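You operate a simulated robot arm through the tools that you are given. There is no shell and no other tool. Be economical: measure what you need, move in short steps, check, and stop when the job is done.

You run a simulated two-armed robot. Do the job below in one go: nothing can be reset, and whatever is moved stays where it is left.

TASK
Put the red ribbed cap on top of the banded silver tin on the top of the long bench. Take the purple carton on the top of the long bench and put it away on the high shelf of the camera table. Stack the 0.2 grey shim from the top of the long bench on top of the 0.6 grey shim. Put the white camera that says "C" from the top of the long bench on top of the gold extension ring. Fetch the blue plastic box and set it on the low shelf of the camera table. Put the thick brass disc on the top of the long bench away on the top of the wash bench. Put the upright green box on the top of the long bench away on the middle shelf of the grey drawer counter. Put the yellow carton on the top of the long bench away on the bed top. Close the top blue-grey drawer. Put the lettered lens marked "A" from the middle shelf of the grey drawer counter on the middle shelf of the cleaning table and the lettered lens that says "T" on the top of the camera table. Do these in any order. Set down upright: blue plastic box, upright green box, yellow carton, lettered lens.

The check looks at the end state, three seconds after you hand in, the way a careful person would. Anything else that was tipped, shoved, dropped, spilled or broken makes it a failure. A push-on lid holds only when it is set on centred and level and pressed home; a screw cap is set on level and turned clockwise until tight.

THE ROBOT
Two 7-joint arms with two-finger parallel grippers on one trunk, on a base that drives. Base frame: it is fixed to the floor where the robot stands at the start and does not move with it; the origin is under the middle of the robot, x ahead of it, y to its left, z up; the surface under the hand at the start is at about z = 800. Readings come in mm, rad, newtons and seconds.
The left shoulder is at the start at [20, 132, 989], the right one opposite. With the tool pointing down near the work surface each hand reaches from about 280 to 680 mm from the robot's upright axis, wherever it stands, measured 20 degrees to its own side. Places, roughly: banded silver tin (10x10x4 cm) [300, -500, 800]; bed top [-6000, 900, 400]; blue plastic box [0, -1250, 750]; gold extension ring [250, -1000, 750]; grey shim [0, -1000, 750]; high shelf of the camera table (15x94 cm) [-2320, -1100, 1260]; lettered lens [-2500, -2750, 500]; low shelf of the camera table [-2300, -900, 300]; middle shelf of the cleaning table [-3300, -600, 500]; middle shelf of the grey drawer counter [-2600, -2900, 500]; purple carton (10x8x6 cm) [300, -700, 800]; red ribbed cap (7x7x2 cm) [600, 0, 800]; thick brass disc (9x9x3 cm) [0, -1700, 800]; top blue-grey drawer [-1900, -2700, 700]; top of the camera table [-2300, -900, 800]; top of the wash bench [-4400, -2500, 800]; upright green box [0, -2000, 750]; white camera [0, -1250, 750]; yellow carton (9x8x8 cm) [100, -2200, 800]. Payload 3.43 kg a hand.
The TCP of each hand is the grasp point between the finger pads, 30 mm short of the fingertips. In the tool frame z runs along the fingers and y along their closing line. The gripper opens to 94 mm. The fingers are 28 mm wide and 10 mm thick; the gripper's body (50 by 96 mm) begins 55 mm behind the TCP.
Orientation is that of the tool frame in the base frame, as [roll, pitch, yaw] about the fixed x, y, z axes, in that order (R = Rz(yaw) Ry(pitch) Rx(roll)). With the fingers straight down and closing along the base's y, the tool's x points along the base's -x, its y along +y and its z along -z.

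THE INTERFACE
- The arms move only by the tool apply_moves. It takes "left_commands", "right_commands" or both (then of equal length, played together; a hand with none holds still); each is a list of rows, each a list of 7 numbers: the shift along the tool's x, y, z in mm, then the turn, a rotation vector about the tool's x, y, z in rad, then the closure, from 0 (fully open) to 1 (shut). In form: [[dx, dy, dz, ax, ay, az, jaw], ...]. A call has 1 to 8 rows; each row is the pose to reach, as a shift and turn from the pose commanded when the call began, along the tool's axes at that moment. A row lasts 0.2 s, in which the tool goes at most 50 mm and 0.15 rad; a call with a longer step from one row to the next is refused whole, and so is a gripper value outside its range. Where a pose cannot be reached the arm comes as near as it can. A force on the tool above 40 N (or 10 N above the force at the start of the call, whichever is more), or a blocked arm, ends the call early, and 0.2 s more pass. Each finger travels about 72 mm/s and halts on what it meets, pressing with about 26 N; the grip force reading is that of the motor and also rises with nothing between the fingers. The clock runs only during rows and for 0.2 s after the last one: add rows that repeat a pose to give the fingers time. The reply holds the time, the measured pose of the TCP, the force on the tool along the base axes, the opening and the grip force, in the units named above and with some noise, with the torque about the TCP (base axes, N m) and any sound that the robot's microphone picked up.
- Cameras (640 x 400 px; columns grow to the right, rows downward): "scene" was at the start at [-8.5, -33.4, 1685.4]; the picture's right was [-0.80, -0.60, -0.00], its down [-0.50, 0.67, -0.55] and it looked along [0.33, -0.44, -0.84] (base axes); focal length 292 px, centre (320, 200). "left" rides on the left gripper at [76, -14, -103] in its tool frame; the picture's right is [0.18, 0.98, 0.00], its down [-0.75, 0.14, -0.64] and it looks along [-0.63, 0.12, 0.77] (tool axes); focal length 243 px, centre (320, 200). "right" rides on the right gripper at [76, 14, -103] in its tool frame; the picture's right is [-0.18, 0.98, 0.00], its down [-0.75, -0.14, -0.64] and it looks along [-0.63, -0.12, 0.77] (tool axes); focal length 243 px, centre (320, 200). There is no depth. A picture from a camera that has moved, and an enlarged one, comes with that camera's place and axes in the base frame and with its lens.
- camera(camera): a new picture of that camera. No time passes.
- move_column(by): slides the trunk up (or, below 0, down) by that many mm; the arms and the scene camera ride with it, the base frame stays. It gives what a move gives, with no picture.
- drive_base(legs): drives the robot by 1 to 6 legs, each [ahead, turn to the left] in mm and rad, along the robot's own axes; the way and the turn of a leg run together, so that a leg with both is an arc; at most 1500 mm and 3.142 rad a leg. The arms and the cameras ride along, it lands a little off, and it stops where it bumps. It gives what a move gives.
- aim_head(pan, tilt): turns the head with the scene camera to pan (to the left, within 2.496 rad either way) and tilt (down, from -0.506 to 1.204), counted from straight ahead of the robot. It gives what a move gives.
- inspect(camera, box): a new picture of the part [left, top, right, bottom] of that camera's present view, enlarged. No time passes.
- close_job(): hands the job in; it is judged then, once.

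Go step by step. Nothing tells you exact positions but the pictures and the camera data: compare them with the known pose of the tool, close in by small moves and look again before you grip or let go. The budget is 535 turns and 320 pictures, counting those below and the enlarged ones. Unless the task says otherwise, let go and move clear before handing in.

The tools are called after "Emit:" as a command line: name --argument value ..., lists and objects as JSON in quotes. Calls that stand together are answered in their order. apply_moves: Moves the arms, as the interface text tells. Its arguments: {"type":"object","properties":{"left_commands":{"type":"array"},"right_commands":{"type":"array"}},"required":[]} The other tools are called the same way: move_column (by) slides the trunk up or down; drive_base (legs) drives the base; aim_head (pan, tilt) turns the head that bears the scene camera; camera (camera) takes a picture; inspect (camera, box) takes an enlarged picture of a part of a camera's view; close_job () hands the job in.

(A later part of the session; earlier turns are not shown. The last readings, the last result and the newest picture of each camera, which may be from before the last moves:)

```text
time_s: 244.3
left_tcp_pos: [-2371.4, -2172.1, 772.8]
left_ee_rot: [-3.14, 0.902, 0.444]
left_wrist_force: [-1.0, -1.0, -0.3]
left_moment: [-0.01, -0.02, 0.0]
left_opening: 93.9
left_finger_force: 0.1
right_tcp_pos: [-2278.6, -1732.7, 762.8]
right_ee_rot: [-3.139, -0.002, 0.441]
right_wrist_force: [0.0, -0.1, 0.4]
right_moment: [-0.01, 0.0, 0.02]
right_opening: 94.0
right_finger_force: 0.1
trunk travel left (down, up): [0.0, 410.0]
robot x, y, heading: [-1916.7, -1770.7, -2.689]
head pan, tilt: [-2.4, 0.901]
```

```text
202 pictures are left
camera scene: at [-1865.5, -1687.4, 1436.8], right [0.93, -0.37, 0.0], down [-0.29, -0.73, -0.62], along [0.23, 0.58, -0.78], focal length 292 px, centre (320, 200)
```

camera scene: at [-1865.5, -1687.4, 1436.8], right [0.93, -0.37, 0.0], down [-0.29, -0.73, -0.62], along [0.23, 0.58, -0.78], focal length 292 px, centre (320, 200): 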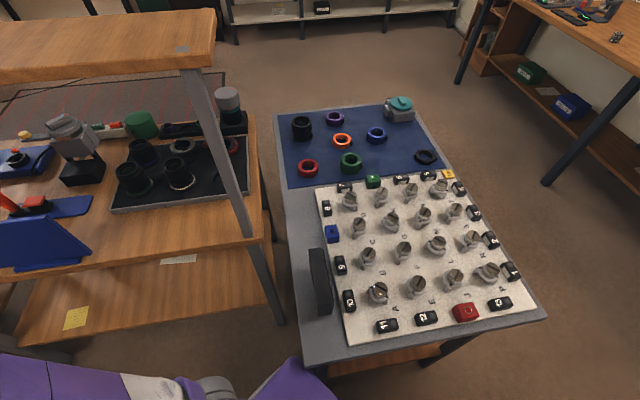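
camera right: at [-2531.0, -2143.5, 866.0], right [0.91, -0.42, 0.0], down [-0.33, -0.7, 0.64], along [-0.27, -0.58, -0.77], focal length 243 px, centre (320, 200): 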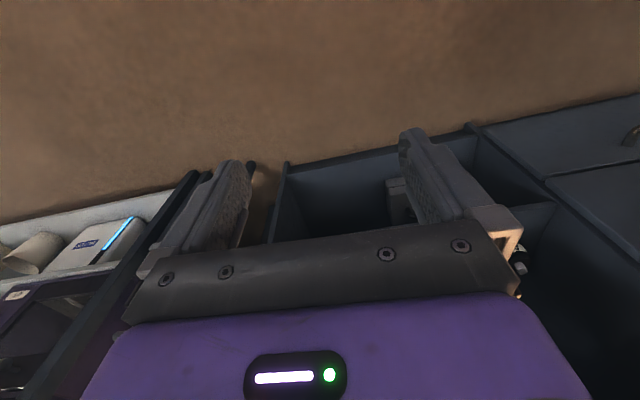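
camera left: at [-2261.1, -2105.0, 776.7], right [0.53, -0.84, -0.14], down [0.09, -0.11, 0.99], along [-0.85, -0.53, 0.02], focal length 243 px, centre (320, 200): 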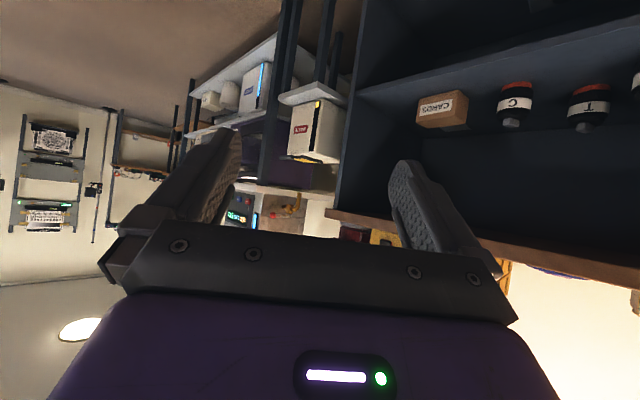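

Nothing was disturbed. I drive on straight first, then turn to the counter.

Emit:
drive_base --legs '[[426, 0], [0, 0.925]]'

Emit:
aim_head --pan 0 --tilt 0.7

Emit:
camera --camera "scene"

Emit:
camera --camera "left"

```text
time_s: 249.3
left_tcp_pos: [-2244.9, -2557.9, 773.5]
left_ee_rot: [-3.141, 0.9, 1.377]
left_wrist_force: [-0.4, -0.2, 0.8]
left_moment: [0.01, -0.01, 0.0]
left_opening: 93.9
left_finger_force: 0.1
right_tcp_pos: [-2545.0, -2221.9, 763.9]
right_ee_rot: [-3.141, -0.002, 1.374]
right_wrist_force: [0.2, 0.6, 0.2]
right_moment: [0.0, 0.0, -0.01]
right_opening: 93.9
right_finger_force: 0.0
trunk travel left (down, up): [0.0, 410.0]
robot x, y, heading: [-2296.4, -1955.3, -1.762]
head pan, tilt: [-2.4, 0.901]
```

```text
time_s: 251.5
left_tcp_pos: [-2246.0, -2557.0, 771.6]
left_ee_rot: [-3.14, 0.898, 1.378]
left_wrist_force: [-0.1, 0.3, 0.3]
left_moment: [-0.01, 0.02, 0.01]
left_opening: 94.0
left_finger_force: 0.1
right_tcp_pos: [-2545.9, -2221.8, 762.5]
right_ee_rot: [-3.141, -0.002, 1.374]
right_wrist_force: [0.5, 0.0, 0.4]
right_moment: [0.01, 0.02, 0.01]
right_opening: 93.9
right_finger_force: 0.0
trunk travel left (down, up): [0.0, 410.0]
robot x, y, heading: [-2299.5, -1953.2, -1.752]
head pan, tilt: [0.0, 0.7]
```

```text
201 pictures are left
camera scene: at [-2313.6, -2009.8, 1453.0], right [-0.98, 0.19, 0.0], down [0.12, 0.63, -0.76], along [-0.14, -0.75, -0.64], focal length 292 px, centre (320, 200)
```

scene: 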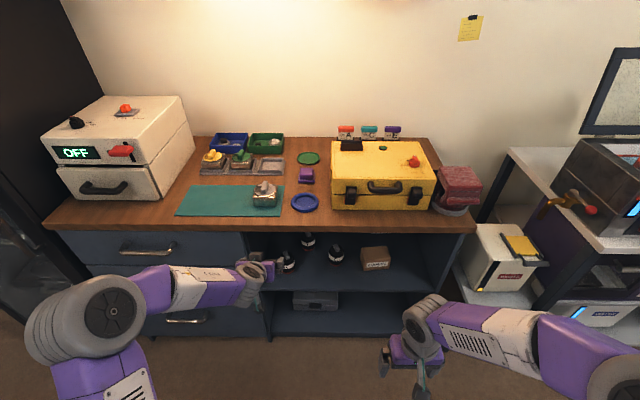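

```text
200 pictures are left
camera left: at [-2236.3, -2430.1, 776.7], right [0.99, -0.08, -0.14], down [0.14, 0.01, 0.99], along [-0.07, -1.0, 0.02], focal length 243 px, centre (320, 200)
```

left: 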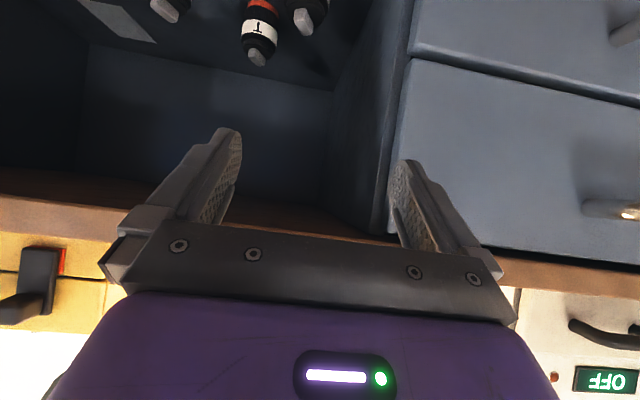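

I lower the left hand to lens height in front of the shelf, in line with A.

Emit:
apply_moves --left_commands '[[20, -4, 16, 0, 0, 0, 0], [55, -12, 44, 0, 0, 0, 0], [90, -19, 71, 0, 0, 0, 0], [125, -26, 99, 0, 0, 0, 0], [160, -33, 127, 0, 0, 0, 0], [178, -37, 141, 0, 0, 0, 0]]'

Emit:
camera --camera "left"

```text
time_s: 252.9
left_tcp_pos: [-2278.2, -2553.5, 559.2]
left_ee_rot: [3.138, 0.898, 1.376]
left_wrist_force: [0.5, -0.3, 0.1]
left_moment: [0.01, 0.03, 0.0]
left_opening: 94.2
left_finger_force: 0.2
left hand out of reach, approached as far as the arm can: row 6
right_tcp_pos: [-2544.7, -2222.2, 763.3]
right_ee_rot: [3.141, -0.001, 1.374]
right_wrist_force: [-0.1, 0.0, -0.2]
right_moment: [0.0, -0.01, 0.02]
right_opening: 93.9
right_finger_force: 0.0
trunk travel left (down, up): [0.0, 410.0]
robot x, y, heading: [-2299.5, -1956.1, -1.756]
head pan, tilt: [0.0, 0.7]
```

```text
199 pictures are left
camera left: at [-2269.1, -2425.1, 563.4], right [0.99, -0.07, -0.14], down [0.14, 0.01, 0.99], along [-0.07, -1.0, 0.02], focal length 243 px, centre (320, 200)
```

left: 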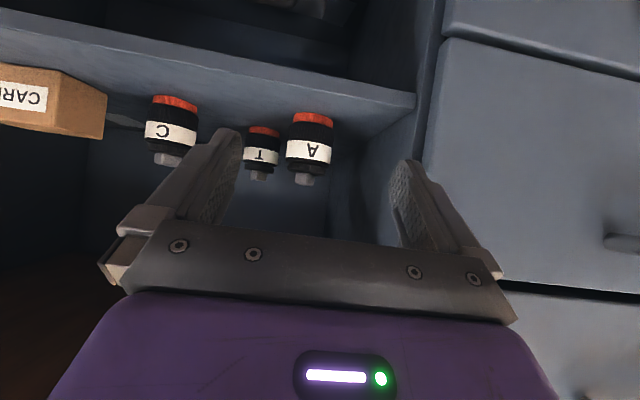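

By triangulating, the shelf is at z ≈ 455, A at about [-2318, -2757]. I extend the hand forward and down to 500, then drive in.

Emit:
apply_moves --left_commands '[[-20, 0, 30, 0, 0, 0, 0], [-5, 0, 58, 0, 0, 0, 0], [11, 0, 81, 0, 0, 0, 0]]'

Emit:
drive_base --legs '[[80, 0]]'

Emit:
camera --camera "left"

```text
time_s: 253.7
left_tcp_pos: [-2283.0, -2610.1, 513.1]
left_ee_rot: [3.141, 0.9, 1.377]
left_wrist_force: [0.0, -0.6, 1.0]
left_moment: [0.04, -0.03, -0.06]
left_opening: 94.0
left_finger_force: 0.0
left hand out of reach, approached as far as the arm can: row 3
right_tcp_pos: [-2544.6, -2221.3, 764.6]
right_ee_rot: [3.141, -0.003, 1.374]
right_wrist_force: [0.5, 1.0, -0.3]
right_moment: [0.01, -0.02, -0.03]
right_opening: 94.1
right_finger_force: 0.0
trunk travel left (down, up): [0.0, 410.0]
robot x, y, heading: [-2303.0, -1955.3, -1.754]
head pan, tilt: [0.0, 0.7]
```

```text
time_s: 254.8
left_tcp_pos: [-2297.7, -2687.6, 512.7]
left_ee_rot: [-3.142, 0.898, 1.379]
left_wrist_force: [-0.4, -0.1, -0.2]
left_moment: [0.0, 0.04, 0.02]
left_opening: 94.0
left_finger_force: 0.0
right_tcp_pos: [-2559.3, -2300.4, 763.7]
right_ee_rot: [3.141, -0.005, 1.374]
right_wrist_force: [0.5, 0.0, -0.9]
right_moment: [0.0, 0.01, 0.0]
right_opening: 94.1
right_finger_force: 0.0
trunk travel left (down, up): [0.0, 410.0]
robot x, y, heading: [-2315.9, -2032.8, -1.751]
head pan, tilt: [0.0, 0.7]
```

```text
198 pictures are left
camera left: at [-2288.6, -2560.4, 518.3], right [0.99, -0.07, -0.14], down [0.14, 0.0, 0.99], along [-0.07, -1.0, 0.02], focal length 243 px, centre (320, 200)
```

left: 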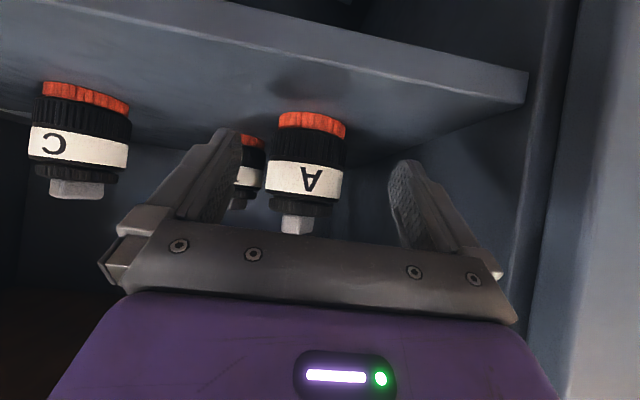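

A is straight ahead, 5 mm to one side. I trim that and drive in 62 mm to straddle it.

Emit:
apply_moves --left_commands '[[3, -5, 2, 0, 0, 0, 0]]'

Emit:
drive_base --legs '[[60, 0]]'

Emit:
camera --camera "left"

```text
time_s: 255.2
left_tcp_pos: [-2304.5, -2687.7, 510.9]
left_ee_rot: [-3.141, 0.898, 1.378]
left_wrist_force: [0.0, 0.6, -1.2]
left_moment: [-0.03, 0.01, 0.0]
left_opening: 94.1
left_finger_force: 0.0
right_tcp_pos: [-2560.1, -2299.8, 762.4]
right_ee_rot: [3.141, -0.002, 1.373]
right_wrist_force: [0.5, -0.9, -0.2]
right_moment: [-0.02, 0.0, -0.01]
right_opening: 93.9
right_finger_force: 0.1
trunk travel left (down, up): [0.0, 410.0]
robot x, y, heading: [-2322.1, -2030.8, -1.755]
head pan, tilt: [0.0, 0.7]
```

```text
time_s: 256.1
left_tcp_pos: [-2313.5, -2745.0, 511.2]
left_ee_rot: [3.14, 0.898, 1.379]
left_wrist_force: [0.0, -0.4, -0.6]
left_moment: [-0.03, 0.0, -0.01]
left_opening: 94.1
left_finger_force: 0.0
right_tcp_pos: [-2571.5, -2359.7, 761.7]
right_ee_rot: [3.141, -0.003, 1.373]
right_wrist_force: [-0.4, 0.0, 0.4]
right_moment: [0.01, 0.01, 0.03]
right_opening: 94.0
right_finger_force: 0.2
trunk travel left (down, up): [0.0, 410.0]
robot x, y, heading: [-2327.0, -2090.8, -1.755]
head pan, tilt: [0.0, 0.7]
```

```text
197 pictures are left
camera left: at [-2304.3, -2617.5, 514.9], right [0.99, -0.07, -0.14], down [0.14, 0.0, 0.99], along [-0.07, -1.0, 0.01], focal length 243 px, centre (320, 200)
```

left: 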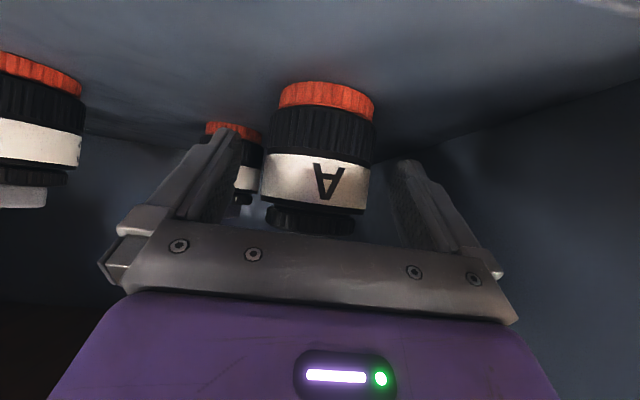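

A is between the fingers. I go 8 mm further with a 4 mm trim and close gently.

Emit:
apply_moves --left_commands '[[-4, -3, 6, 0, 0, 0, 0], [-4, -3, 6, 0, 0, 0, 0.15], [-4, -3, 6, 0, 0, 0, 0.3], [-4, -3, 6, 0, 0, 0, 1], [-4, -3, 6, 0, 0, 0, 1]]'

Emit:
camera --camera "left"

```text
time_s: 257.3
left_tcp_pos: [-2318.0, -2751.2, 510.8]
left_ee_rot: [3.14, 0.897, 1.379]
left_wrist_force: [2.5, -1.8, 0.1]
left_moment: [-0.05, 0.05, 0.0]
left_opening: 67.6
left_finger_force: 26.2
right_tcp_pos: [-2569.5, -2357.8, 763.9]
right_ee_rot: [3.141, -0.001, 1.374]
right_wrist_force: [0.6, -0.2, -0.9]
right_moment: [0.01, 0.0, -0.07]
right_opening: 94.0
right_finger_force: 0.0
trunk travel left (down, up): [0.0, 410.0]
robot x, y, heading: [-2324.0, -2093.0, -1.752]
head pan, tilt: [0.0, 0.7]
```

```text
196 pictures are left
camera left: at [-2308.1, -2624.1, 514.6], right [0.99, -0.07, -0.14], down [0.14, 0.0, 0.99], along [-0.07, -1.0, 0.02], focal length 243 px, centre (320, 200)
```

left: 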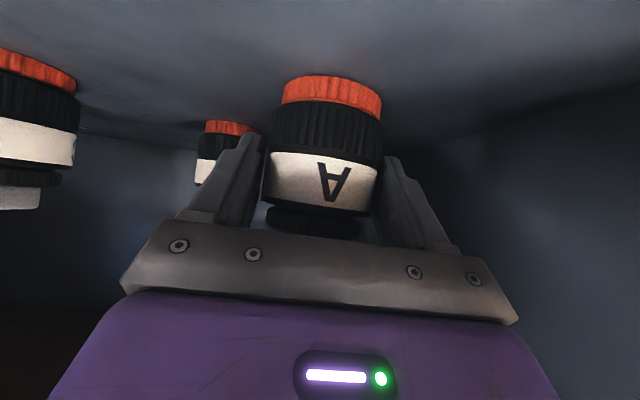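

The tips only reach the lens's middle. I open, advance 12 mm, and close again for a deeper grip.

Emit:
apply_moves --left_commands '[[0, 0, 0, 0, 0, 0, 0], [0, 0, 0, 0, 0, 0, 0], [-7, 0, 9, 0, 0, 0, 0], [-7, 0, 9, 0, 0, 0, 0.2], [-7, 0, 9, 0, 0, 0, 1], [-7, 0, 9, 0, 0, 0, 1]]'

Emit:
camera --camera "left"

```text
time_s: 258.7
left_tcp_pos: [-2320.0, -2762.8, 511.3]
left_ee_rot: [3.14, 0.898, 1.379]
left_wrist_force: [1.5, -1.7, 3.2]
left_moment: [-0.03, 0.1, 0.03]
left_opening: 68.0
left_finger_force: 25.4
right_tcp_pos: [-2570.6, -2358.0, 764.0]
right_ee_rot: [-3.14, -0.001, 1.375]
right_wrist_force: [0.0, 0.2, 0.1]
right_moment: [0.01, -0.02, 0.03]
right_opening: 94.1
right_finger_force: 0.0
trunk travel left (down, up): [0.0, 410.0]
robot x, y, heading: [-2327.9, -2089.4, -1.76]
head pan, tilt: [0.0, 0.7]
```

```text
195 pictures are left
camera left: at [-2310.1, -2635.7, 515.2], right [0.99, -0.07, -0.14], down [0.14, 0.01, 0.99], along [-0.07, -1.0, 0.02], focal length 243 px, centre (320, 200)
```

left: 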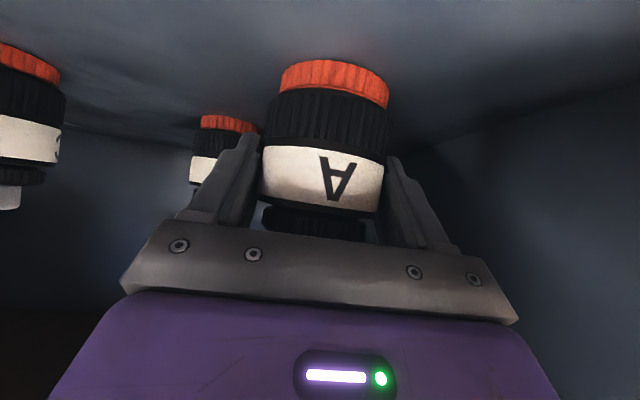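

Gripped at 68 mm. I lift 30 mm and back out.

Emit:
apply_moves --left_commands '[[-6, 0, -5, 0, 0, 0, 1], [-14, 0, -11, 0, 0, 0, 1], [-23, 0, -19, 0, 0, 0, 1]]'

Emit:
camera --camera "left"

```text
time_s: 259.5
left_tcp_pos: [-2320.1, -2761.9, 539.7]
left_ee_rot: [3.14, 0.897, 1.377]
left_wrist_force: [0.8, 0.6, -5.1]
left_moment: [0.02, -0.02, 0.0]
left_opening: 67.8
left_finger_force: 26.1
right_tcp_pos: [-2570.2, -2359.3, 762.3]
right_ee_rot: [-3.141, -0.004, 1.374]
right_wrist_force: [-0.4, 0.0, 1.0]
right_moment: [-0.02, 0.03, -0.02]
right_opening: 93.7
right_finger_force: 0.1
trunk travel left (down, up): [0.0, 410.0]
robot x, y, heading: [-2325.2, -2091.9, -1.756]
head pan, tilt: [0.0, 0.7]
```

```text
194 pictures are left
camera left: at [-2310.7, -2634.5, 544.7], right [0.99, -0.07, -0.14], down [0.14, 0.0, 0.99], along [-0.07, -1.0, 0.01], focal length 243 px, centre (320, 200)
```

left: 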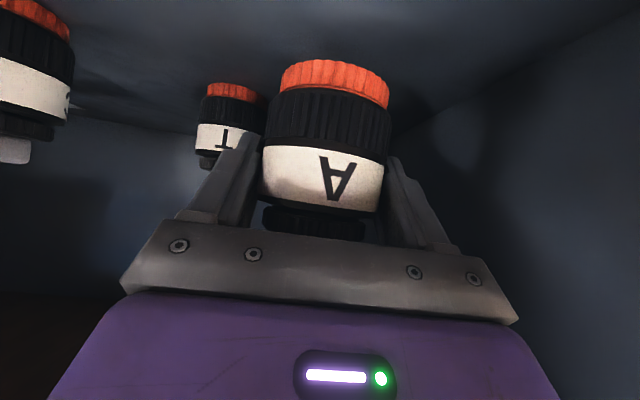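

Held. I back out, then raise the left hand with lens A high and tilt the right hand for T.

Emit:
drive_base --legs '[[-230, 0]]'

```text
time_s: 261.2
left_tcp_pos: [-2278.6, -2539.1, 539.9]
left_ee_rot: [3.141, 0.898, 1.378]
left_wrist_force: [0.1, -0.5, -6.2]
left_moment: [0.01, 0.0, -0.03]
left_opening: 67.5
left_finger_force: 26.1
right_tcp_pos: [-2528.7, -2134.9, 763.2]
right_ee_rot: [3.141, -0.004, 1.375]
right_wrist_force: [-0.7, 0.0, 0.6]
right_moment: [0.0, 0.02, -0.02]
right_opening: 93.9
right_finger_force: 0.1
trunk travel left (down, up): [0.0, 410.0]
robot x, y, heading: [-2281.4, -1870.3, -1.754]
head pan, tilt: [0.0, 0.7]
```

I raise the left hand in steps while the right one comes forward and tilts.

Emit:
apply_moves --left_commands '[[-10, 0, -12, 0, 0, 0, 1], [-38, 0, -46, 0, 0, 0, 1], [-66, 0, -81, 0, 0, 0, 1], [-94, 0, -116, 0, 0, 0, 1], [-122, 0, -151, 0, 0, 0, 1], [-150, 0, -186, 0, 0, 0, 1], [-178, 0, -221, 0, 0, 0, 1], [-206, 0, -256, 0, 0, 0, 1]]' --right_commands '[[-30, 8, 0, 0, -0.12, 0, 0], [-68, 16, 10, 0, -0.25, 0, 0], [-106, 24, 30, 0, -0.38, 0, 0], [-144, 32, 55, 0, -0.5, 0, 0], [-182, 41, 82, 0, -0.63, 0, 0], [-220, 49, 110, 0, -0.76, 0, 0], [-258, 57, 138, 0, -0.88, 0, 0], [-295, 65, 160, 0, -1.0, 0, 0]]'

Emit:
apply_moves --left_commands '[[-25, 0, -32, 0, 0, 0, 1], [-50, 0, -64, 0, 0, 0, 1], [-76, 0, -97, 0, 0, 0, 1], [-102, 0, -130, 0, 0, 0, 1], [-126, 0, -161, 0, 0, 0, 1]]'

Emit:
camera --camera "right"

Emit:
camera --camera "scene"

```text
time_s: 263.1
left_tcp_pos: [-2266.7, -2469.3, 862.9]
left_ee_rot: [3.139, 0.896, 1.374]
left_wrist_force: [-1.0, -0.8, -4.5]
left_moment: [0.02, -0.03, 0.03]
left_opening: 67.4
left_finger_force: 26.1
right_tcp_pos: [-2535.9, -2441.6, 614.8]
right_ee_rot: [3.139, 0.998, 1.368]
right_wrist_force: [-0.2, -1.3, -0.1]
right_moment: [0.0, 0.0, -0.03]
right_opening: 94.0
right_finger_force: 0.1
right hand out of reach, approached as far as the arm can: row 8
trunk travel left (down, up): [0.0, 410.0]
robot x, y, heading: [-2283.2, -1866.0, -1.756]
head pan, tilt: [0.0, 0.7]
```

```text
time_s: 264.2
left_tcp_pos: [-2256.1, -2422.8, 1059.4]
left_ee_rot: [3.138, 0.895, 1.375]
left_wrist_force: [0.7, -0.8, -5.0]
left_moment: [-0.02, 0.02, 0.0]
left_opening: 67.7
left_finger_force: 25.9
right_tcp_pos: [-2535.5, -2441.6, 614.8]
right_ee_rot: [3.14, 0.993, 1.371]
right_wrist_force: [0.2, 0.8, -1.1]
right_moment: [-0.03, 0.04, -0.02]
right_opening: 94.0
right_finger_force: 0.0
trunk travel left (down, up): [0.0, 410.0]
robot x, y, heading: [-2283.7, -1866.1, -1.76]
head pan, tilt: [0.0, 0.7]
```

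```text
193 pictures are left
camera right: at [-2496.1, -2319.1, 606.6], right [0.94, -0.29, 0.15], down [-0.11, 0.15, 0.98], along [-0.31, -0.94, 0.11], focal length 243 px, centre (320, 200)
```

right: 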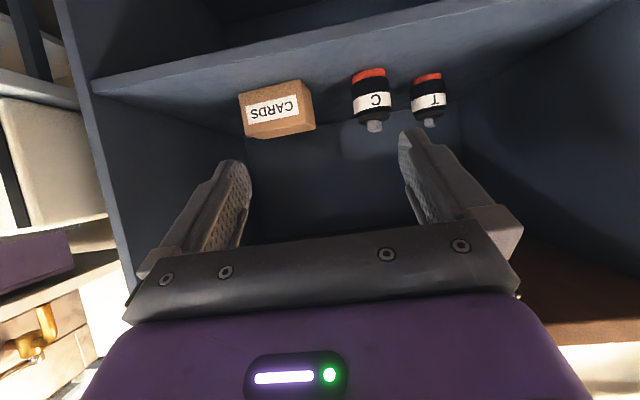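

```text
192 pictures are left
camera scene: at [-2297.1, -1922.8, 1453.0], right [-0.98, 0.19, 0.0], down [0.12, 0.63, -0.76], along [-0.14, -0.75, -0.64], focal length 292 px, centre (320, 200)
```

scene: 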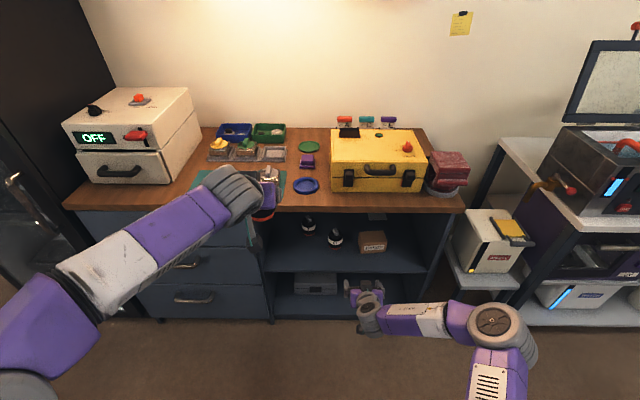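

T is at about [-2417, -2848]. I shift the base left so the right hand faces it.

Emit:
drive_base --legs '[[0, 0.99], [218, 0], [0, -0.993]]'

Emit:
camera --camera "right"

```text
time_s: 270.0
left_tcp_pos: [-1871.0, -2510.6, 1056.3]
left_ee_rot: [3.139, 0.892, 1.804]
left_wrist_force: [-0.4, 0.1, -5.9]
left_moment: [-0.01, -0.02, 0.02]
left_opening: 67.5
left_finger_force: 26.2
right_tcp_pos: [-2094.9, -2629.8, 614.9]
right_ee_rot: [3.093, 0.981, 1.808]
right_wrist_force: [0.8, 13.5, 8.3]
right_moment: [-0.26, 0.37, -0.57]
right_opening: 90.9
right_finger_force: 0.0
trunk travel left (down, up): [0.0, 410.0]
robot x, y, heading: [-2128.0, -2016.5, -1.334]
head pan, tilt: [0.0, 0.7]
stopped in leg 3: the force on the tool passed its limit at 58 N (the readings are from after the stop); the commanded pose is now the measured one
```

```text
191 pictures are left
camera right: at [-2117.6, -2503.0, 608.9], right [0.97, 0.17, 0.18], down [-0.19, 0.06, 0.98], along [0.16, -0.98, 0.09], focal length 243 px, centre (320, 200)
```

right: 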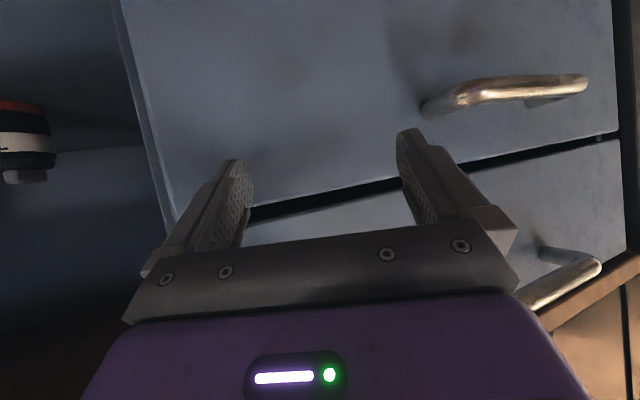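

The right tips touched a drawer front while turning. I back straight off, then finish the turn.

Emit:
drive_base --legs '[[-130, 0]]'

Emit:
camera --camera "scene"

```text
time_s: 271.3
left_tcp_pos: [-1901.9, -2384.4, 1058.2]
left_ee_rot: [3.139, 0.894, 1.804]
left_wrist_force: [0.3, 0.0, -5.8]
left_moment: [-0.02, 0.01, 0.03]
left_opening: 67.5
left_finger_force: 25.9
right_tcp_pos: [-2129.5, -2504.9, 613.5]
right_ee_rot: [3.094, 0.979, 1.806]
right_wrist_force: [0.2, -0.3, 0.4]
right_moment: [0.04, -0.02, -0.01]
right_opening: 94.0
right_finger_force: 0.0
trunk travel left (down, up): [0.0, 410.0]
robot x, y, heading: [-2159.8, -1892.1, -1.328]
head pan, tilt: [0.0, 0.7]
```

```text
190 pictures are left
camera scene: at [-2146.3, -1945.4, 1453.0], right [-0.97, -0.24, 0.0], down [-0.15, 0.63, -0.77], along [0.18, -0.74, -0.64], focal length 292 px, centre (320, 200)
```

scene: 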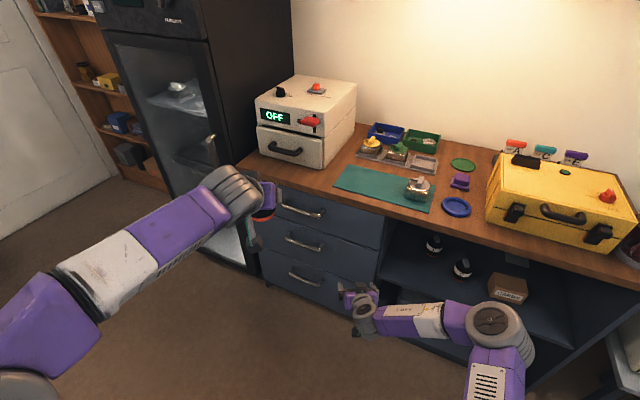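

No harm done. I finish the turn and look.

Emit:
drive_base --legs '[[0, -0.434]]'

Emit:
camera --camera "right"

```text
time_s: 273.0
left_tcp_pos: [-2132.5, -2447.4, 1057.4]
left_ee_rot: [3.138, 0.894, 1.372]
left_wrist_force: [0.3, -0.4, -5.5]
left_moment: [0.01, 0.0, 0.02]
left_opening: 67.4
left_finger_force: 26.5
right_tcp_pos: [-2390.2, -2459.3, 612.6]
right_ee_rot: [3.096, 0.979, 1.373]
right_wrist_force: [-0.6, -0.4, 1.1]
right_moment: [0.01, 0.02, 0.02]
right_opening: 93.7
right_finger_force: 0.1
trunk travel left (down, up): [0.0, 410.0]
robot x, y, heading: [-2153.6, -1892.2, -1.765]
head pan, tilt: [0.0, 0.7]
```

```text
189 pictures are left
camera right: at [-2355.2, -2336.4, 607.4], right [0.95, -0.26, 0.18], down [-0.15, 0.14, 0.98], along [-0.28, -0.96, 0.09], focal length 243 px, centre (320, 200)
```

right: 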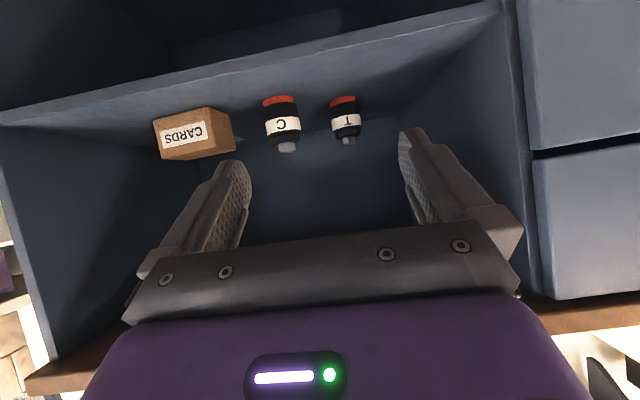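

T is at about [-2421, -2848]. I move the hand 45 mm left and down to lens height.

Emit:
apply_moves --right_commands '[[0, 15, 40, 0, 0, 0, 0], [20, 30, 65, 0, 0, 0, 0], [45, 45, 80, 0, 0, 0, 0], [60, 45, 95, 0, 0, 0, 0]]'

Emit:
drive_base --legs '[[200, 0]]'

Emit:
camera --camera "right"

Emit:
camera --camera "scene"

```text
time_s: 274.0
left_tcp_pos: [-2130.4, -2447.6, 1057.6]
left_ee_rot: [3.139, 0.891, 1.372]
left_wrist_force: [0.3, -0.4, -6.1]
left_moment: [0.01, 0.02, -0.07]
left_opening: 67.5
left_finger_force: 26.0
right_tcp_pos: [-2358.5, -2527.6, 535.7]
right_ee_rot: [3.103, 0.978, 1.373]
right_wrist_force: [-0.4, -0.3, 0.5]
right_moment: [0.0, -0.01, 0.02]
right_opening: 93.9
right_finger_force: 0.1
right hand out of reach, approached as far as the arm can: row 2, 3, 4
trunk travel left (down, up): [0.0, 410.0]
robot x, y, heading: [-2155.2, -1893.5, -1.763]
head pan, tilt: [0.0, 0.7]
```

```text
time_s: 275.6
left_tcp_pos: [-2171.9, -2644.2, 1056.7]
left_ee_rot: [3.137, 0.893, 1.369]
left_wrist_force: [-0.6, -0.8, -5.3]
left_moment: [0.01, -0.01, -0.01]
left_opening: 67.0
left_finger_force: 25.5
right_tcp_pos: [-2398.2, -2723.0, 535.6]
right_ee_rot: [3.099, 0.976, 1.371]
right_wrist_force: [-0.1, -1.3, 0.4]
right_moment: [-0.01, 0.0, 0.0]
right_opening: 93.8
right_finger_force: 0.1
trunk travel left (down, up): [0.0, 410.0]
robot x, y, heading: [-2195.0, -2084.1, -1.762]
head pan, tilt: [0.0, 0.7]
```

```text
188 pictures are left
camera right: at [-2362.5, -2599.4, 530.0], right [0.95, -0.26, 0.18], down [-0.14, 0.14, 0.98], along [-0.28, -0.96, 0.09], focal length 243 px, centre (320, 200)
```

right: 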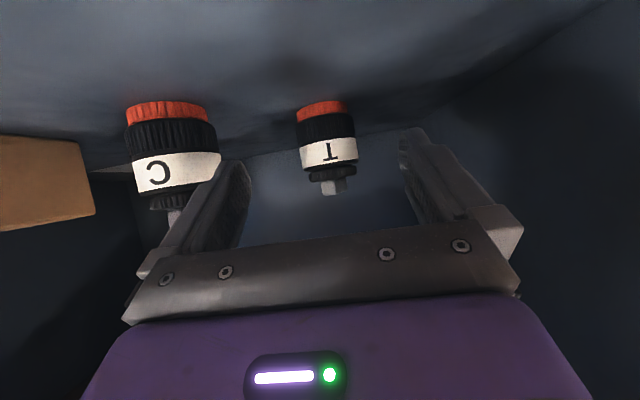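

```text
187 pictures are left
camera scene: at [-2208.4, -2143.4, 1452.9], right [-0.98, 0.19, 0.0], down [0.12, 0.63, -0.76], along [-0.15, -0.75, -0.64], focal length 292 px, centre (320, 200)
```

scene: 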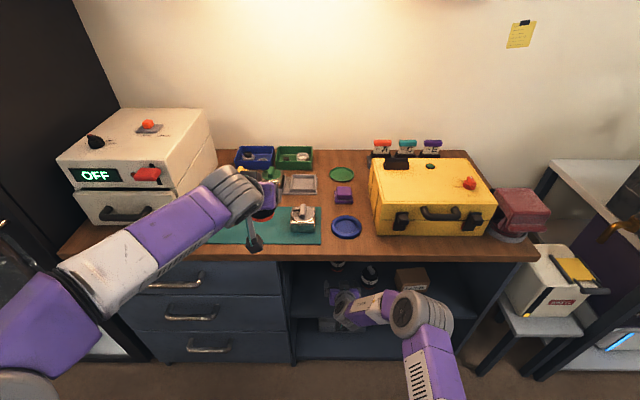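

T looks farther back, near y -2885. I ease the tilt a little to get 22 mm lower.

Emit:
apply_moves --right_commands '[[0, 2, 0, 0.04, 0.09, 0, 0], [18, 3, 14, 0.04, 0.09, 0, 0]]'

Emit:
drive_base --legs '[[80, 0]]'

Emit:
camera --camera "right"

```text
time_s: 276.2
left_tcp_pos: [-2170.5, -2642.8, 1057.0]
left_ee_rot: [3.139, 0.89, 1.369]
left_wrist_force: [0.2, -0.4, -5.4]
left_moment: [-0.02, 0.0, 0.02]
left_opening: 66.9
left_finger_force: 25.9
right_tcp_pos: [-2393.9, -2725.3, 513.0]
right_ee_rot: [-3.14, 0.89, 1.377]
right_wrist_force: [0.8, -0.1, 0.1]
right_moment: [0.02, 0.01, 0.0]
right_opening: 94.0
right_finger_force: 0.1
trunk travel left (down, up): [0.0, 410.0]
robot x, y, heading: [-2194.9, -2087.9, -1.763]
head pan, tilt: [0.0, 0.7]
```

```text
time_s: 277.2
left_tcp_pos: [-2186.0, -2722.9, 1057.9]
left_ee_rot: [3.138, 0.893, 1.37]
left_wrist_force: [0.3, 0.2, -5.7]
left_moment: [0.01, 0.01, 0.01]
left_opening: 66.8
left_finger_force: 26.2
right_tcp_pos: [-2410.5, -2803.3, 514.1]
right_ee_rot: [-3.141, 0.887, 1.375]
right_wrist_force: [0.5, -0.2, 0.5]
right_moment: [0.02, 0.01, -0.04]
right_opening: 94.1
right_finger_force: 0.1
trunk travel left (down, up): [0.0, 410.0]
robot x, y, heading: [-2214.7, -2165.9, -1.764]
head pan, tilt: [0.0, 0.7]
```

```text
186 pictures are left
camera right: at [-2370.9, -2681.1, 518.5], right [0.94, -0.31, 0.14], down [-0.13, 0.05, 0.99], along [-0.31, -0.95, 0.01], focal length 243 px, centre (320, 200)
```

right: 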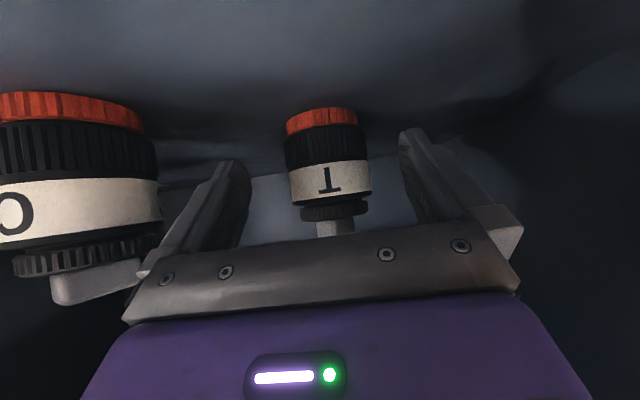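

T is straight ahead by about 72 mm. I drive in and look before closing.

Emit:
drive_base --legs '[[66, 0]]'

Emit:
camera --camera "right"

```text
time_s: 278.2
left_tcp_pos: [-2189.8, -2736.2, 1061.2]
left_ee_rot: [3.136, 0.898, 1.364]
left_wrist_force: [0.4, -1.0, -5.4]
left_moment: [-0.01, 0.01, 0.01]
left_opening: 66.7
left_finger_force: 25.6
right_tcp_pos: [-2408.2, -2814.8, 514.1]
right_ee_rot: [-3.136, 0.878, 1.388]
right_wrist_force: [1.2, 0.0, 0.1]
right_moment: [-0.01, -0.02, 0.0]
right_opening: 94.2
right_finger_force: 0.1
trunk travel left (down, up): [0.0, 410.0]
robot x, y, heading: [-2214.0, -2193.1, -1.771]
head pan, tilt: [0.0, 0.7]
stopped in leg 1: the robot was blocked; the commanded pose is now the measured one
```

```text
185 pictures are left
camera right: at [-2371.9, -2692.1, 520.3], right [0.94, -0.3, 0.14], down [-0.13, 0.04, 0.99], along [-0.3, -0.95, 0.0], focal length 243 px, centre (320, 200)
```

right: 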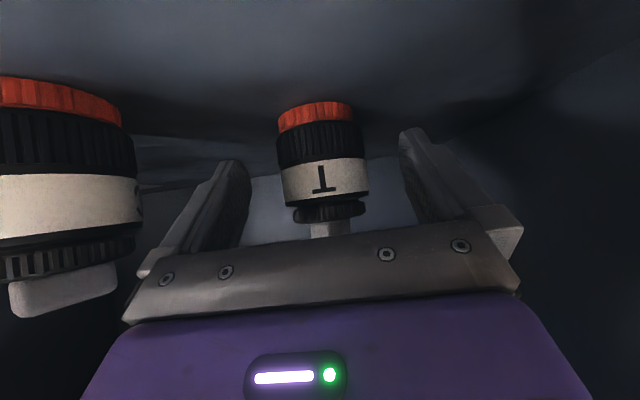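

The base is stopped just short of the counter. I ease it back 15 mm and reach the rest with the arm.

Emit:
drive_base --legs '[[-15, 0]]'

Emit:
apply_moves --right_commands '[[-12, -1, 15, 0, 0, 0, 0], [-25, -3, 29, 0, 0, 0, 0], [-37, -4, 44, 0, 0, 0, 0]]'

Emit:
camera --camera "right"

```text
time_s: 278.9
left_tcp_pos: [-2190.2, -2736.0, 1056.4]
left_ee_rot: [3.137, 0.888, 1.367]
left_wrist_force: [0.6, -0.2, -4.7]
left_moment: [-0.02, -0.01, -0.02]
left_opening: 66.5
left_finger_force: 26.1
right_tcp_pos: [-2408.4, -2807.1, 501.4]
right_ee_rot: [-3.137, 0.862, 1.386]
right_wrist_force: [0.6, 0.1, 0.3]
right_moment: [0.01, -0.01, -0.01]
right_opening: 94.0
right_finger_force: 0.1
trunk travel left (down, up): [0.0, 410.0]
robot x, y, heading: [-2211.1, -2177.5, -1.767]
head pan, tilt: [0.0, 0.7]
```

```text
time_s: 279.7
left_tcp_pos: [-2189.4, -2736.8, 1054.6]
left_ee_rot: [3.137, 0.886, 1.365]
left_wrist_force: [1.3, -0.1, -5.1]
left_moment: [0.0, 0.0, -0.01]
left_opening: 66.8
left_finger_force: 25.9
right_tcp_pos: [-2423.9, -2863.0, 500.3]
right_ee_rot: [-3.135, 0.859, 1.39]
right_wrist_force: [0.1, 0.5, -0.3]
right_moment: [0.01, 0.02, 0.0]
right_opening: 93.9
right_finger_force: 0.1
trunk travel left (down, up): [0.0, 410.0]
robot x, y, heading: [-2209.3, -2179.2, -1.769]
head pan, tilt: [0.0, 0.7]
```

```text
184 pictures are left
camera right: at [-2386.2, -2741.0, 509.1], right [0.94, -0.3, 0.14], down [-0.14, 0.02, 0.99], along [-0.3, -0.95, -0.02], focal length 243 px, centre (320, 200)
```

right: 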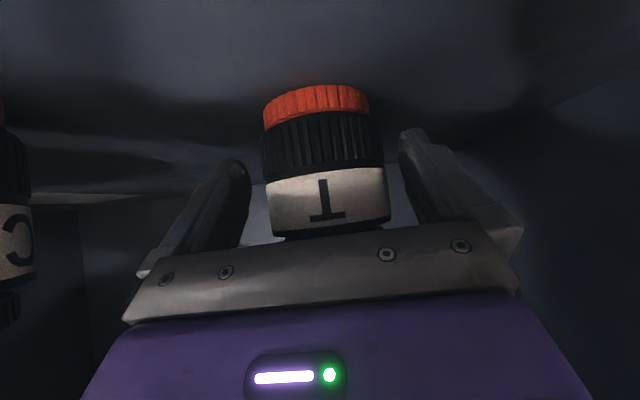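

T is centred between the fingers. I go 6 mm further and close.

Emit:
apply_moves --right_commands '[[-4, 0, 5, 0, 0, 0, 0], [-4, 0, 5, 0, 0, 0, 0.2], [-4, 0, 5, 0, 0, 0, 0.5], [-4, 0, 5, 0, 0, 0, 1], [-4, 0, 5, 0, 0, 0, 1]]'

Emit:
camera --camera "right"

```text
time_s: 280.9
left_tcp_pos: [-2189.1, -2736.7, 1054.0]
left_ee_rot: [3.135, 0.888, 1.366]
left_wrist_force: [0.1, -0.2, -5.2]
left_moment: [-0.02, -0.01, -0.02]
left_opening: 66.8
left_finger_force: 25.3
right_tcp_pos: [-2423.9, -2870.5, 500.1]
right_ee_rot: [-3.139, 0.861, 1.387]
right_wrist_force: [4.7, -1.4, 3.0]
right_moment: [-0.01, -0.03, -0.05]
right_opening: 69.1
right_finger_force: 25.0
trunk travel left (down, up): [0.0, 410.0]
robot x, y, heading: [-2213.6, -2183.0, -1.77]
head pan, tilt: [0.0, 0.7]
```

```text
183 pictures are left
camera right: at [-2386.8, -2747.3, 509.4], right [0.94, -0.3, 0.14], down [-0.14, 0.02, 0.99], along [-0.3, -0.95, -0.02], focal length 243 px, centre (320, 200)
```

right: 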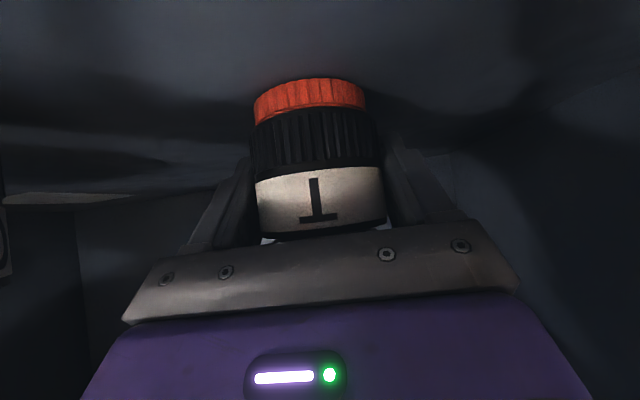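

T is gripped at 69 mm. I lift it 30 mm and check lens A's hold too.

Emit:
apply_moves --right_commands '[[-6, 0, -5, 0, 0, 0, 1], [-14, 0, -12, 0, 0, 0, 1], [-23, 0, -20, 0, 0, 0, 1]]'

Emit:
camera --camera "left"

Emit:
camera --camera "right"

```text
time_s: 281.9
left_tcp_pos: [-2189.3, -2735.6, 1054.8]
left_ee_rot: [3.135, 0.887, 1.365]
left_wrist_force: [-0.7, 0.1, -4.9]
left_moment: [0.03, 0.01, -0.01]
left_opening: 66.7
left_finger_force: 25.7
right_tcp_pos: [-2412.5, -2853.2, 503.4]
right_ee_rot: [3.142, 0.814, 1.398]
right_wrist_force: [-0.6, -0.1, -5.7]
right_moment: [-0.09, 0.01, -0.02]
right_opening: 69.1
right_finger_force: 26.0
trunk travel left (down, up): [0.0, 410.0]
robot x, y, heading: [-2212.0, -2179.2, -1.765]
head pan, tilt: [0.0, 0.7]
stopped in row 3 (right hand): the arm was blocked; the commanded pose is now the measured one
```

```text
182 pictures are left
camera left: at [-2178.8, -2608.5, 1061.5], right [0.99, -0.08, -0.14], down [0.14, -0.01, 0.99], along [-0.08, -1.0, 0.0], focal length 243 px, centre (320, 200)
```

left: 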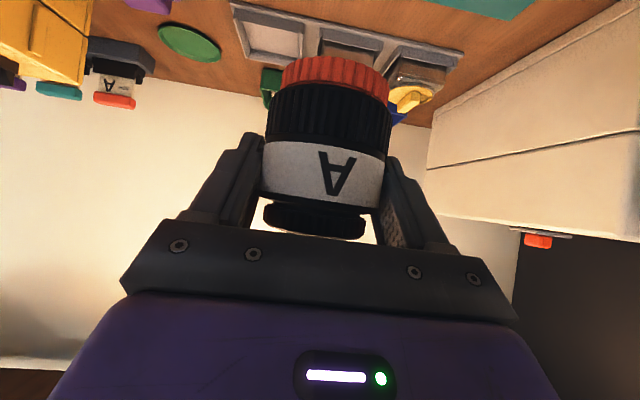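

```text
181 pictures are left
camera right: at [-2377.3, -2729.9, 518.4], right [0.95, -0.29, 0.13], down [-0.15, -0.03, 0.99], along [-0.29, -0.96, -0.07], focal length 243 px, centre (320, 200)
```

right: 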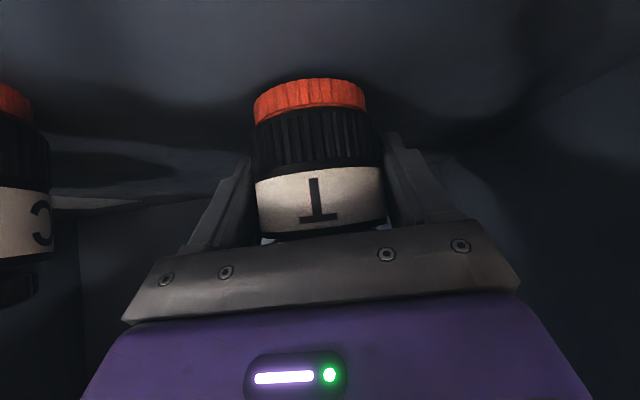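

Something of the arm nears the counter's underside, but T hangs free (5.7 N). I back straight out at this height.

Emit:
drive_base --legs '[[-280, 0]]'

Emit:
camera --camera "right"

Emit:
camera --camera "scene"

```text
time_s: 283.9
left_tcp_pos: [-2134.0, -2462.4, 1055.6]
left_ee_rot: [3.137, 0.887, 1.365]
left_wrist_force: [0.4, 1.0, -5.4]
left_moment: [-0.01, 0.02, -0.04]
left_opening: 66.6
left_finger_force: 26.0
right_tcp_pos: [-2358.6, -2580.6, 505.3]
right_ee_rot: [3.141, 0.821, 1.398]
right_wrist_force: [-0.4, 0.3, -6.3]
right_moment: [0.01, 0.0, -0.01]
right_opening: 69.1
right_finger_force: 26.2
trunk travel left (down, up): [0.0, 410.0]
robot x, y, heading: [-2155.1, -1904.5, -1.769]
head pan, tilt: [0.0, 0.7]
```

```text
180 pictures are left
camera right: at [-2322.4, -2458.0, 519.8], right [0.95, -0.29, 0.13], down [-0.15, -0.02, 0.99], along [-0.29, -0.96, -0.06], focal length 243 px, centre (320, 200)
```

right: 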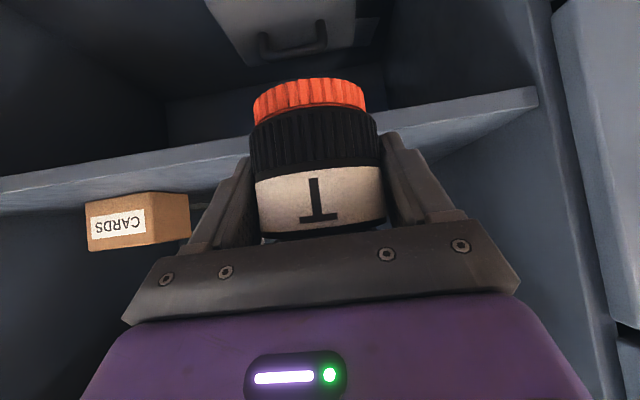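

```text
179 pictures are left
camera scene: at [-2170.9, -1961.8, 1452.9], right [-0.98, 0.2, 0.0], down [0.13, 0.63, -0.76], along [-0.15, -0.75, -0.64], focal length 292 px, centre (320, 200)
```

scene: 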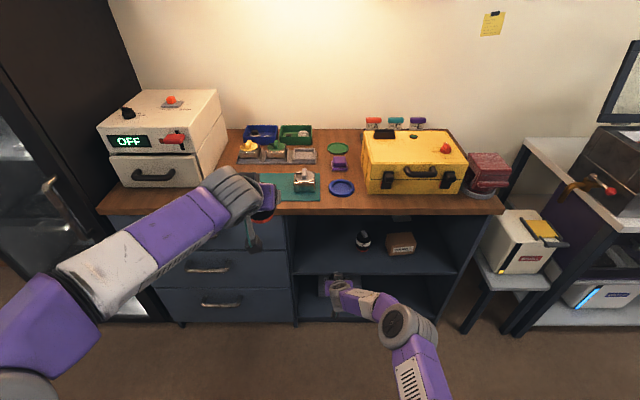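

Both lenses are held and C is untouched. I draw the left hand in and raise the trunk so T is above table height.

Emit:
apply_moves --left_commands '[[15, 0, -18, 0, 0, 0, 1], [35, 0, -43, 0, 0, 0, 1], [56, 0, -69, 0, 0, 0, 1], [76, 0, -93, 0, 0, 0, 1]]'

Emit:
move_column --by 380

Emit:
drive_base --legs '[[0, -1.2], [230, 0], [0, -1.96]]'

Emit:
aim_head --pan 0 --tilt 0.8

Emit:
camera --camera "scene"

```text
time_s: 284.9
left_tcp_pos: [-2109.7, -2344.3, 1053.5]
left_ee_rot: [3.136, 0.887, 1.367]
left_wrist_force: [0.0, 0.4, -5.9]
left_moment: [0.01, 0.02, 0.01]
left_opening: 66.6
left_finger_force: 25.8
right_tcp_pos: [-2357.1, -2580.3, 506.0]
right_ee_rot: [-3.141, 0.819, 1.398]
right_wrist_force: [-1.1, -0.5, -5.6]
right_moment: [-0.02, 0.04, 0.06]
right_opening: 68.8
right_finger_force: 26.2
trunk travel left (down, up): [0.0, 410.0]
robot x, y, heading: [-2157.2, -1908.2, -1.766]
head pan, tilt: [0.0, 0.7]
```

```text
time_s: 288.6
left_tcp_pos: [-2111.3, -2345.0, 1434.6]
left_ee_rot: [3.136, 0.886, 1.364]
left_wrist_force: [-0.8, -0.3, -5.3]
left_moment: [0.04, 0.0, 0.01]
left_opening: 66.4
left_finger_force: 25.9
right_tcp_pos: [-2357.9, -2580.1, 884.7]
right_ee_rot: [-3.14, 0.818, 1.399]
right_wrist_force: [-0.6, -0.2, -6.1]
right_moment: [-0.03, 0.01, 0.0]
right_opening: 69.1
right_finger_force: 26.0
trunk travel left (down, up): [-380.0, 30.0]
robot x, y, heading: [-2157.2, -1906.7, -1.769]
head pan, tilt: [0.0, 0.7]
```

```text
time_s: 298.0
left_tcp_pos: [-2414.9, -1503.8, 1436.4]
left_ee_rot: [3.137, 0.888, -1.811]
left_wrist_force: [-0.3, -1.0, -6.7]
left_moment: [-0.02, 0.03, -0.05]
left_opening: 66.1
left_finger_force: 26.0
right_tcp_pos: [-2159.6, -1278.1, 885.6]
right_ee_rot: [3.14, 0.818, -1.779]
right_wrist_force: [-0.5, 0.9, -5.3]
right_moment: [0.01, 0.0, 0.02]
right_opening: 69.0
right_finger_force: 26.1
trunk travel left (down, up): [-380.0, 30.0]
robot x, y, heading: [-2382.2, -1947.1, 1.337]
head pan, tilt: [0.0, 0.7]
```

```text
time_s: 298.7
left_tcp_pos: [-2413.9, -1504.5, 1434.4]
left_ee_rot: [3.133, 0.887, -1.811]
left_wrist_force: [-0.1, -0.5, -5.8]
left_moment: [0.0, -0.01, 0.01]
left_opening: 66.1
left_finger_force: 26.6
right_tcp_pos: [-2159.0, -1278.0, 885.9]
right_ee_rot: [-3.14, 0.818, -1.779]
right_wrist_force: [0.1, 0.0, -5.1]
right_moment: [-0.01, 0.0, 0.0]
right_opening: 69.0
right_finger_force: 25.9
trunk travel left (down, up): [-380.0, 30.0]
robot x, y, heading: [-2385.8, -1946.0, 1.336]
head pan, tilt: [0.0, 0.799]
```

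```text
178 pictures are left
camera scene: at [-2373.6, -1895.1, 1824.7], right [0.97, -0.23, 0.0], down [-0.17, -0.7, -0.7], along [0.16, 0.68, -0.72], focal length 292 px, centre (320, 200)
```

scene: 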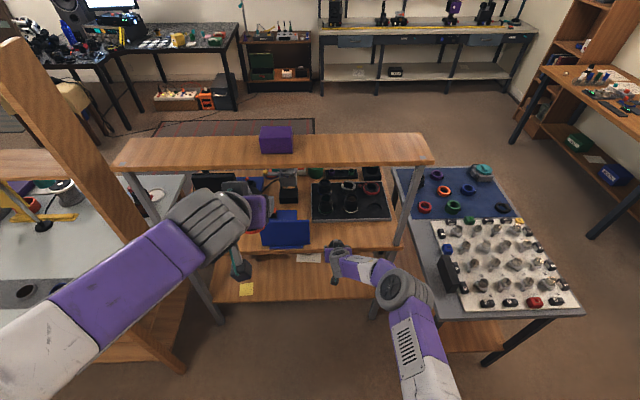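

The free spot is right of the blue stand. I shift the hand 21 mm right and drive forward 130 mm to bring T over the table top.

Emit:
apply_moves --right_commands '[[0, -21, 0, 0, 0, 0, 1]]'

Emit:
drive_base --legs '[[130, 0.015]]'

Emit:
camera --camera "right"

Emit:
inspect --camera "scene" --box '[230, 140, 440, 320]'

Emit:
camera --camera "left"

```text
time_s: 299.1
left_tcp_pos: [-2413.4, -1504.5, 1434.7]
left_ee_rot: [3.134, 0.886, -1.812]
left_wrist_force: [0.7, -0.7, -6.2]
left_moment: [0.01, 0.02, 0.02]
left_opening: 66.5
left_finger_force: 25.7
right_tcp_pos: [-2138.0, -1282.6, 885.0]
right_ee_rot: [3.141, 0.819, -1.779]
right_wrist_force: [-0.4, 0.7, -6.0]
right_moment: [0.0, 0.01, 0.02]
right_opening: 68.8
right_finger_force: 25.7
trunk travel left (down, up): [-380.0, 30.0]
robot x, y, heading: [-2381.4, -1945.9, 1.342]
head pan, tilt: [0.0, 0.799]
```

```text
time_s: 300.4
left_tcp_pos: [-2391.0, -1380.9, 1434.5]
left_ee_rot: [3.136, 0.886, -1.794]
left_wrist_force: [-0.4, 0.4, -5.2]
left_moment: [-0.01, 0.03, -0.04]
left_opening: 66.4
left_finger_force: 25.9
right_tcp_pos: [-2120.2, -1154.0, 885.1]
right_ee_rot: [3.14, 0.82, -1.764]
right_wrist_force: [1.3, 1.0, -5.3]
right_moment: [0.03, -0.02, 0.04]
right_opening: 68.9
right_finger_force: 26.3
trunk travel left (down, up): [-380.0, 30.0]
robot x, y, heading: [-2353.7, -1820.1, 1.35]
head pan, tilt: [0.0, 0.799]
```

```text
177 pictures are left
camera right: at [-2159.4, -1275.7, 899.7], right [-0.94, 0.31, 0.13], down [0.15, 0.02, 0.99], along [0.31, 0.95, -0.06], focal length 243 px, centre (320, 200)
```

right: 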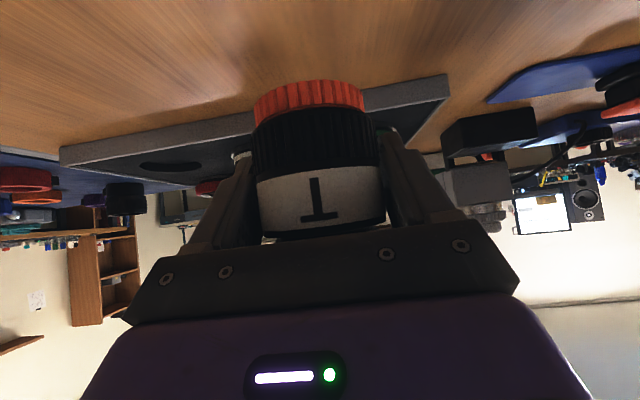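

```text
2.22 times, centred on (335, 230) of scene
camera zoom: at [-2345.8, -1770.1, 1824.7], right [0.98, -0.22, 0.0], down [-0.16, -0.7, -0.7], along [0.15, 0.68, -0.72], focal length 650 px, centre (287, 133)
```

zoom: 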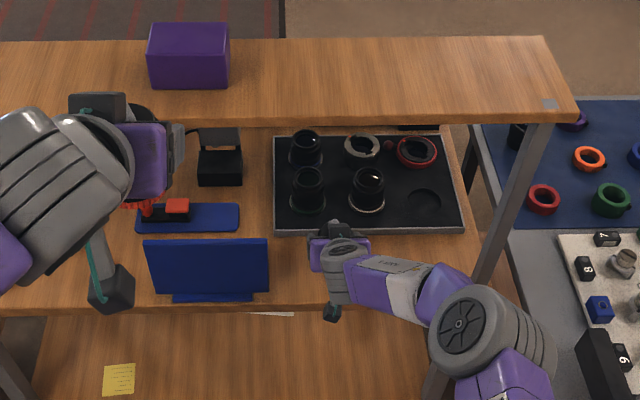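

```text
175 pictures are left
camera left: at [-2407.1, -1508.2, 1440.8], right [-0.99, 0.1, -0.14], down [-0.14, 0.01, 0.99], along [0.1, 0.99, 0.01], focal length 243 px, centre (320, 200)
```

left: 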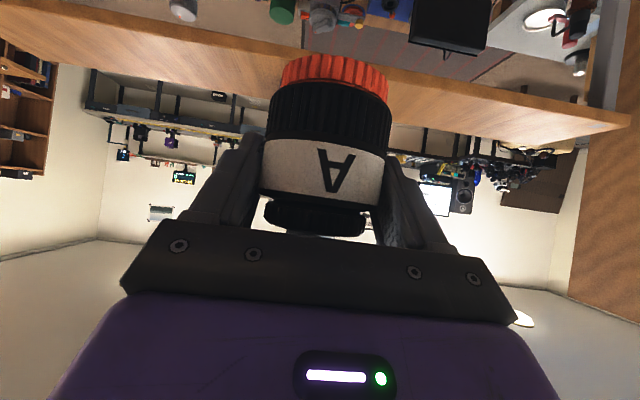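

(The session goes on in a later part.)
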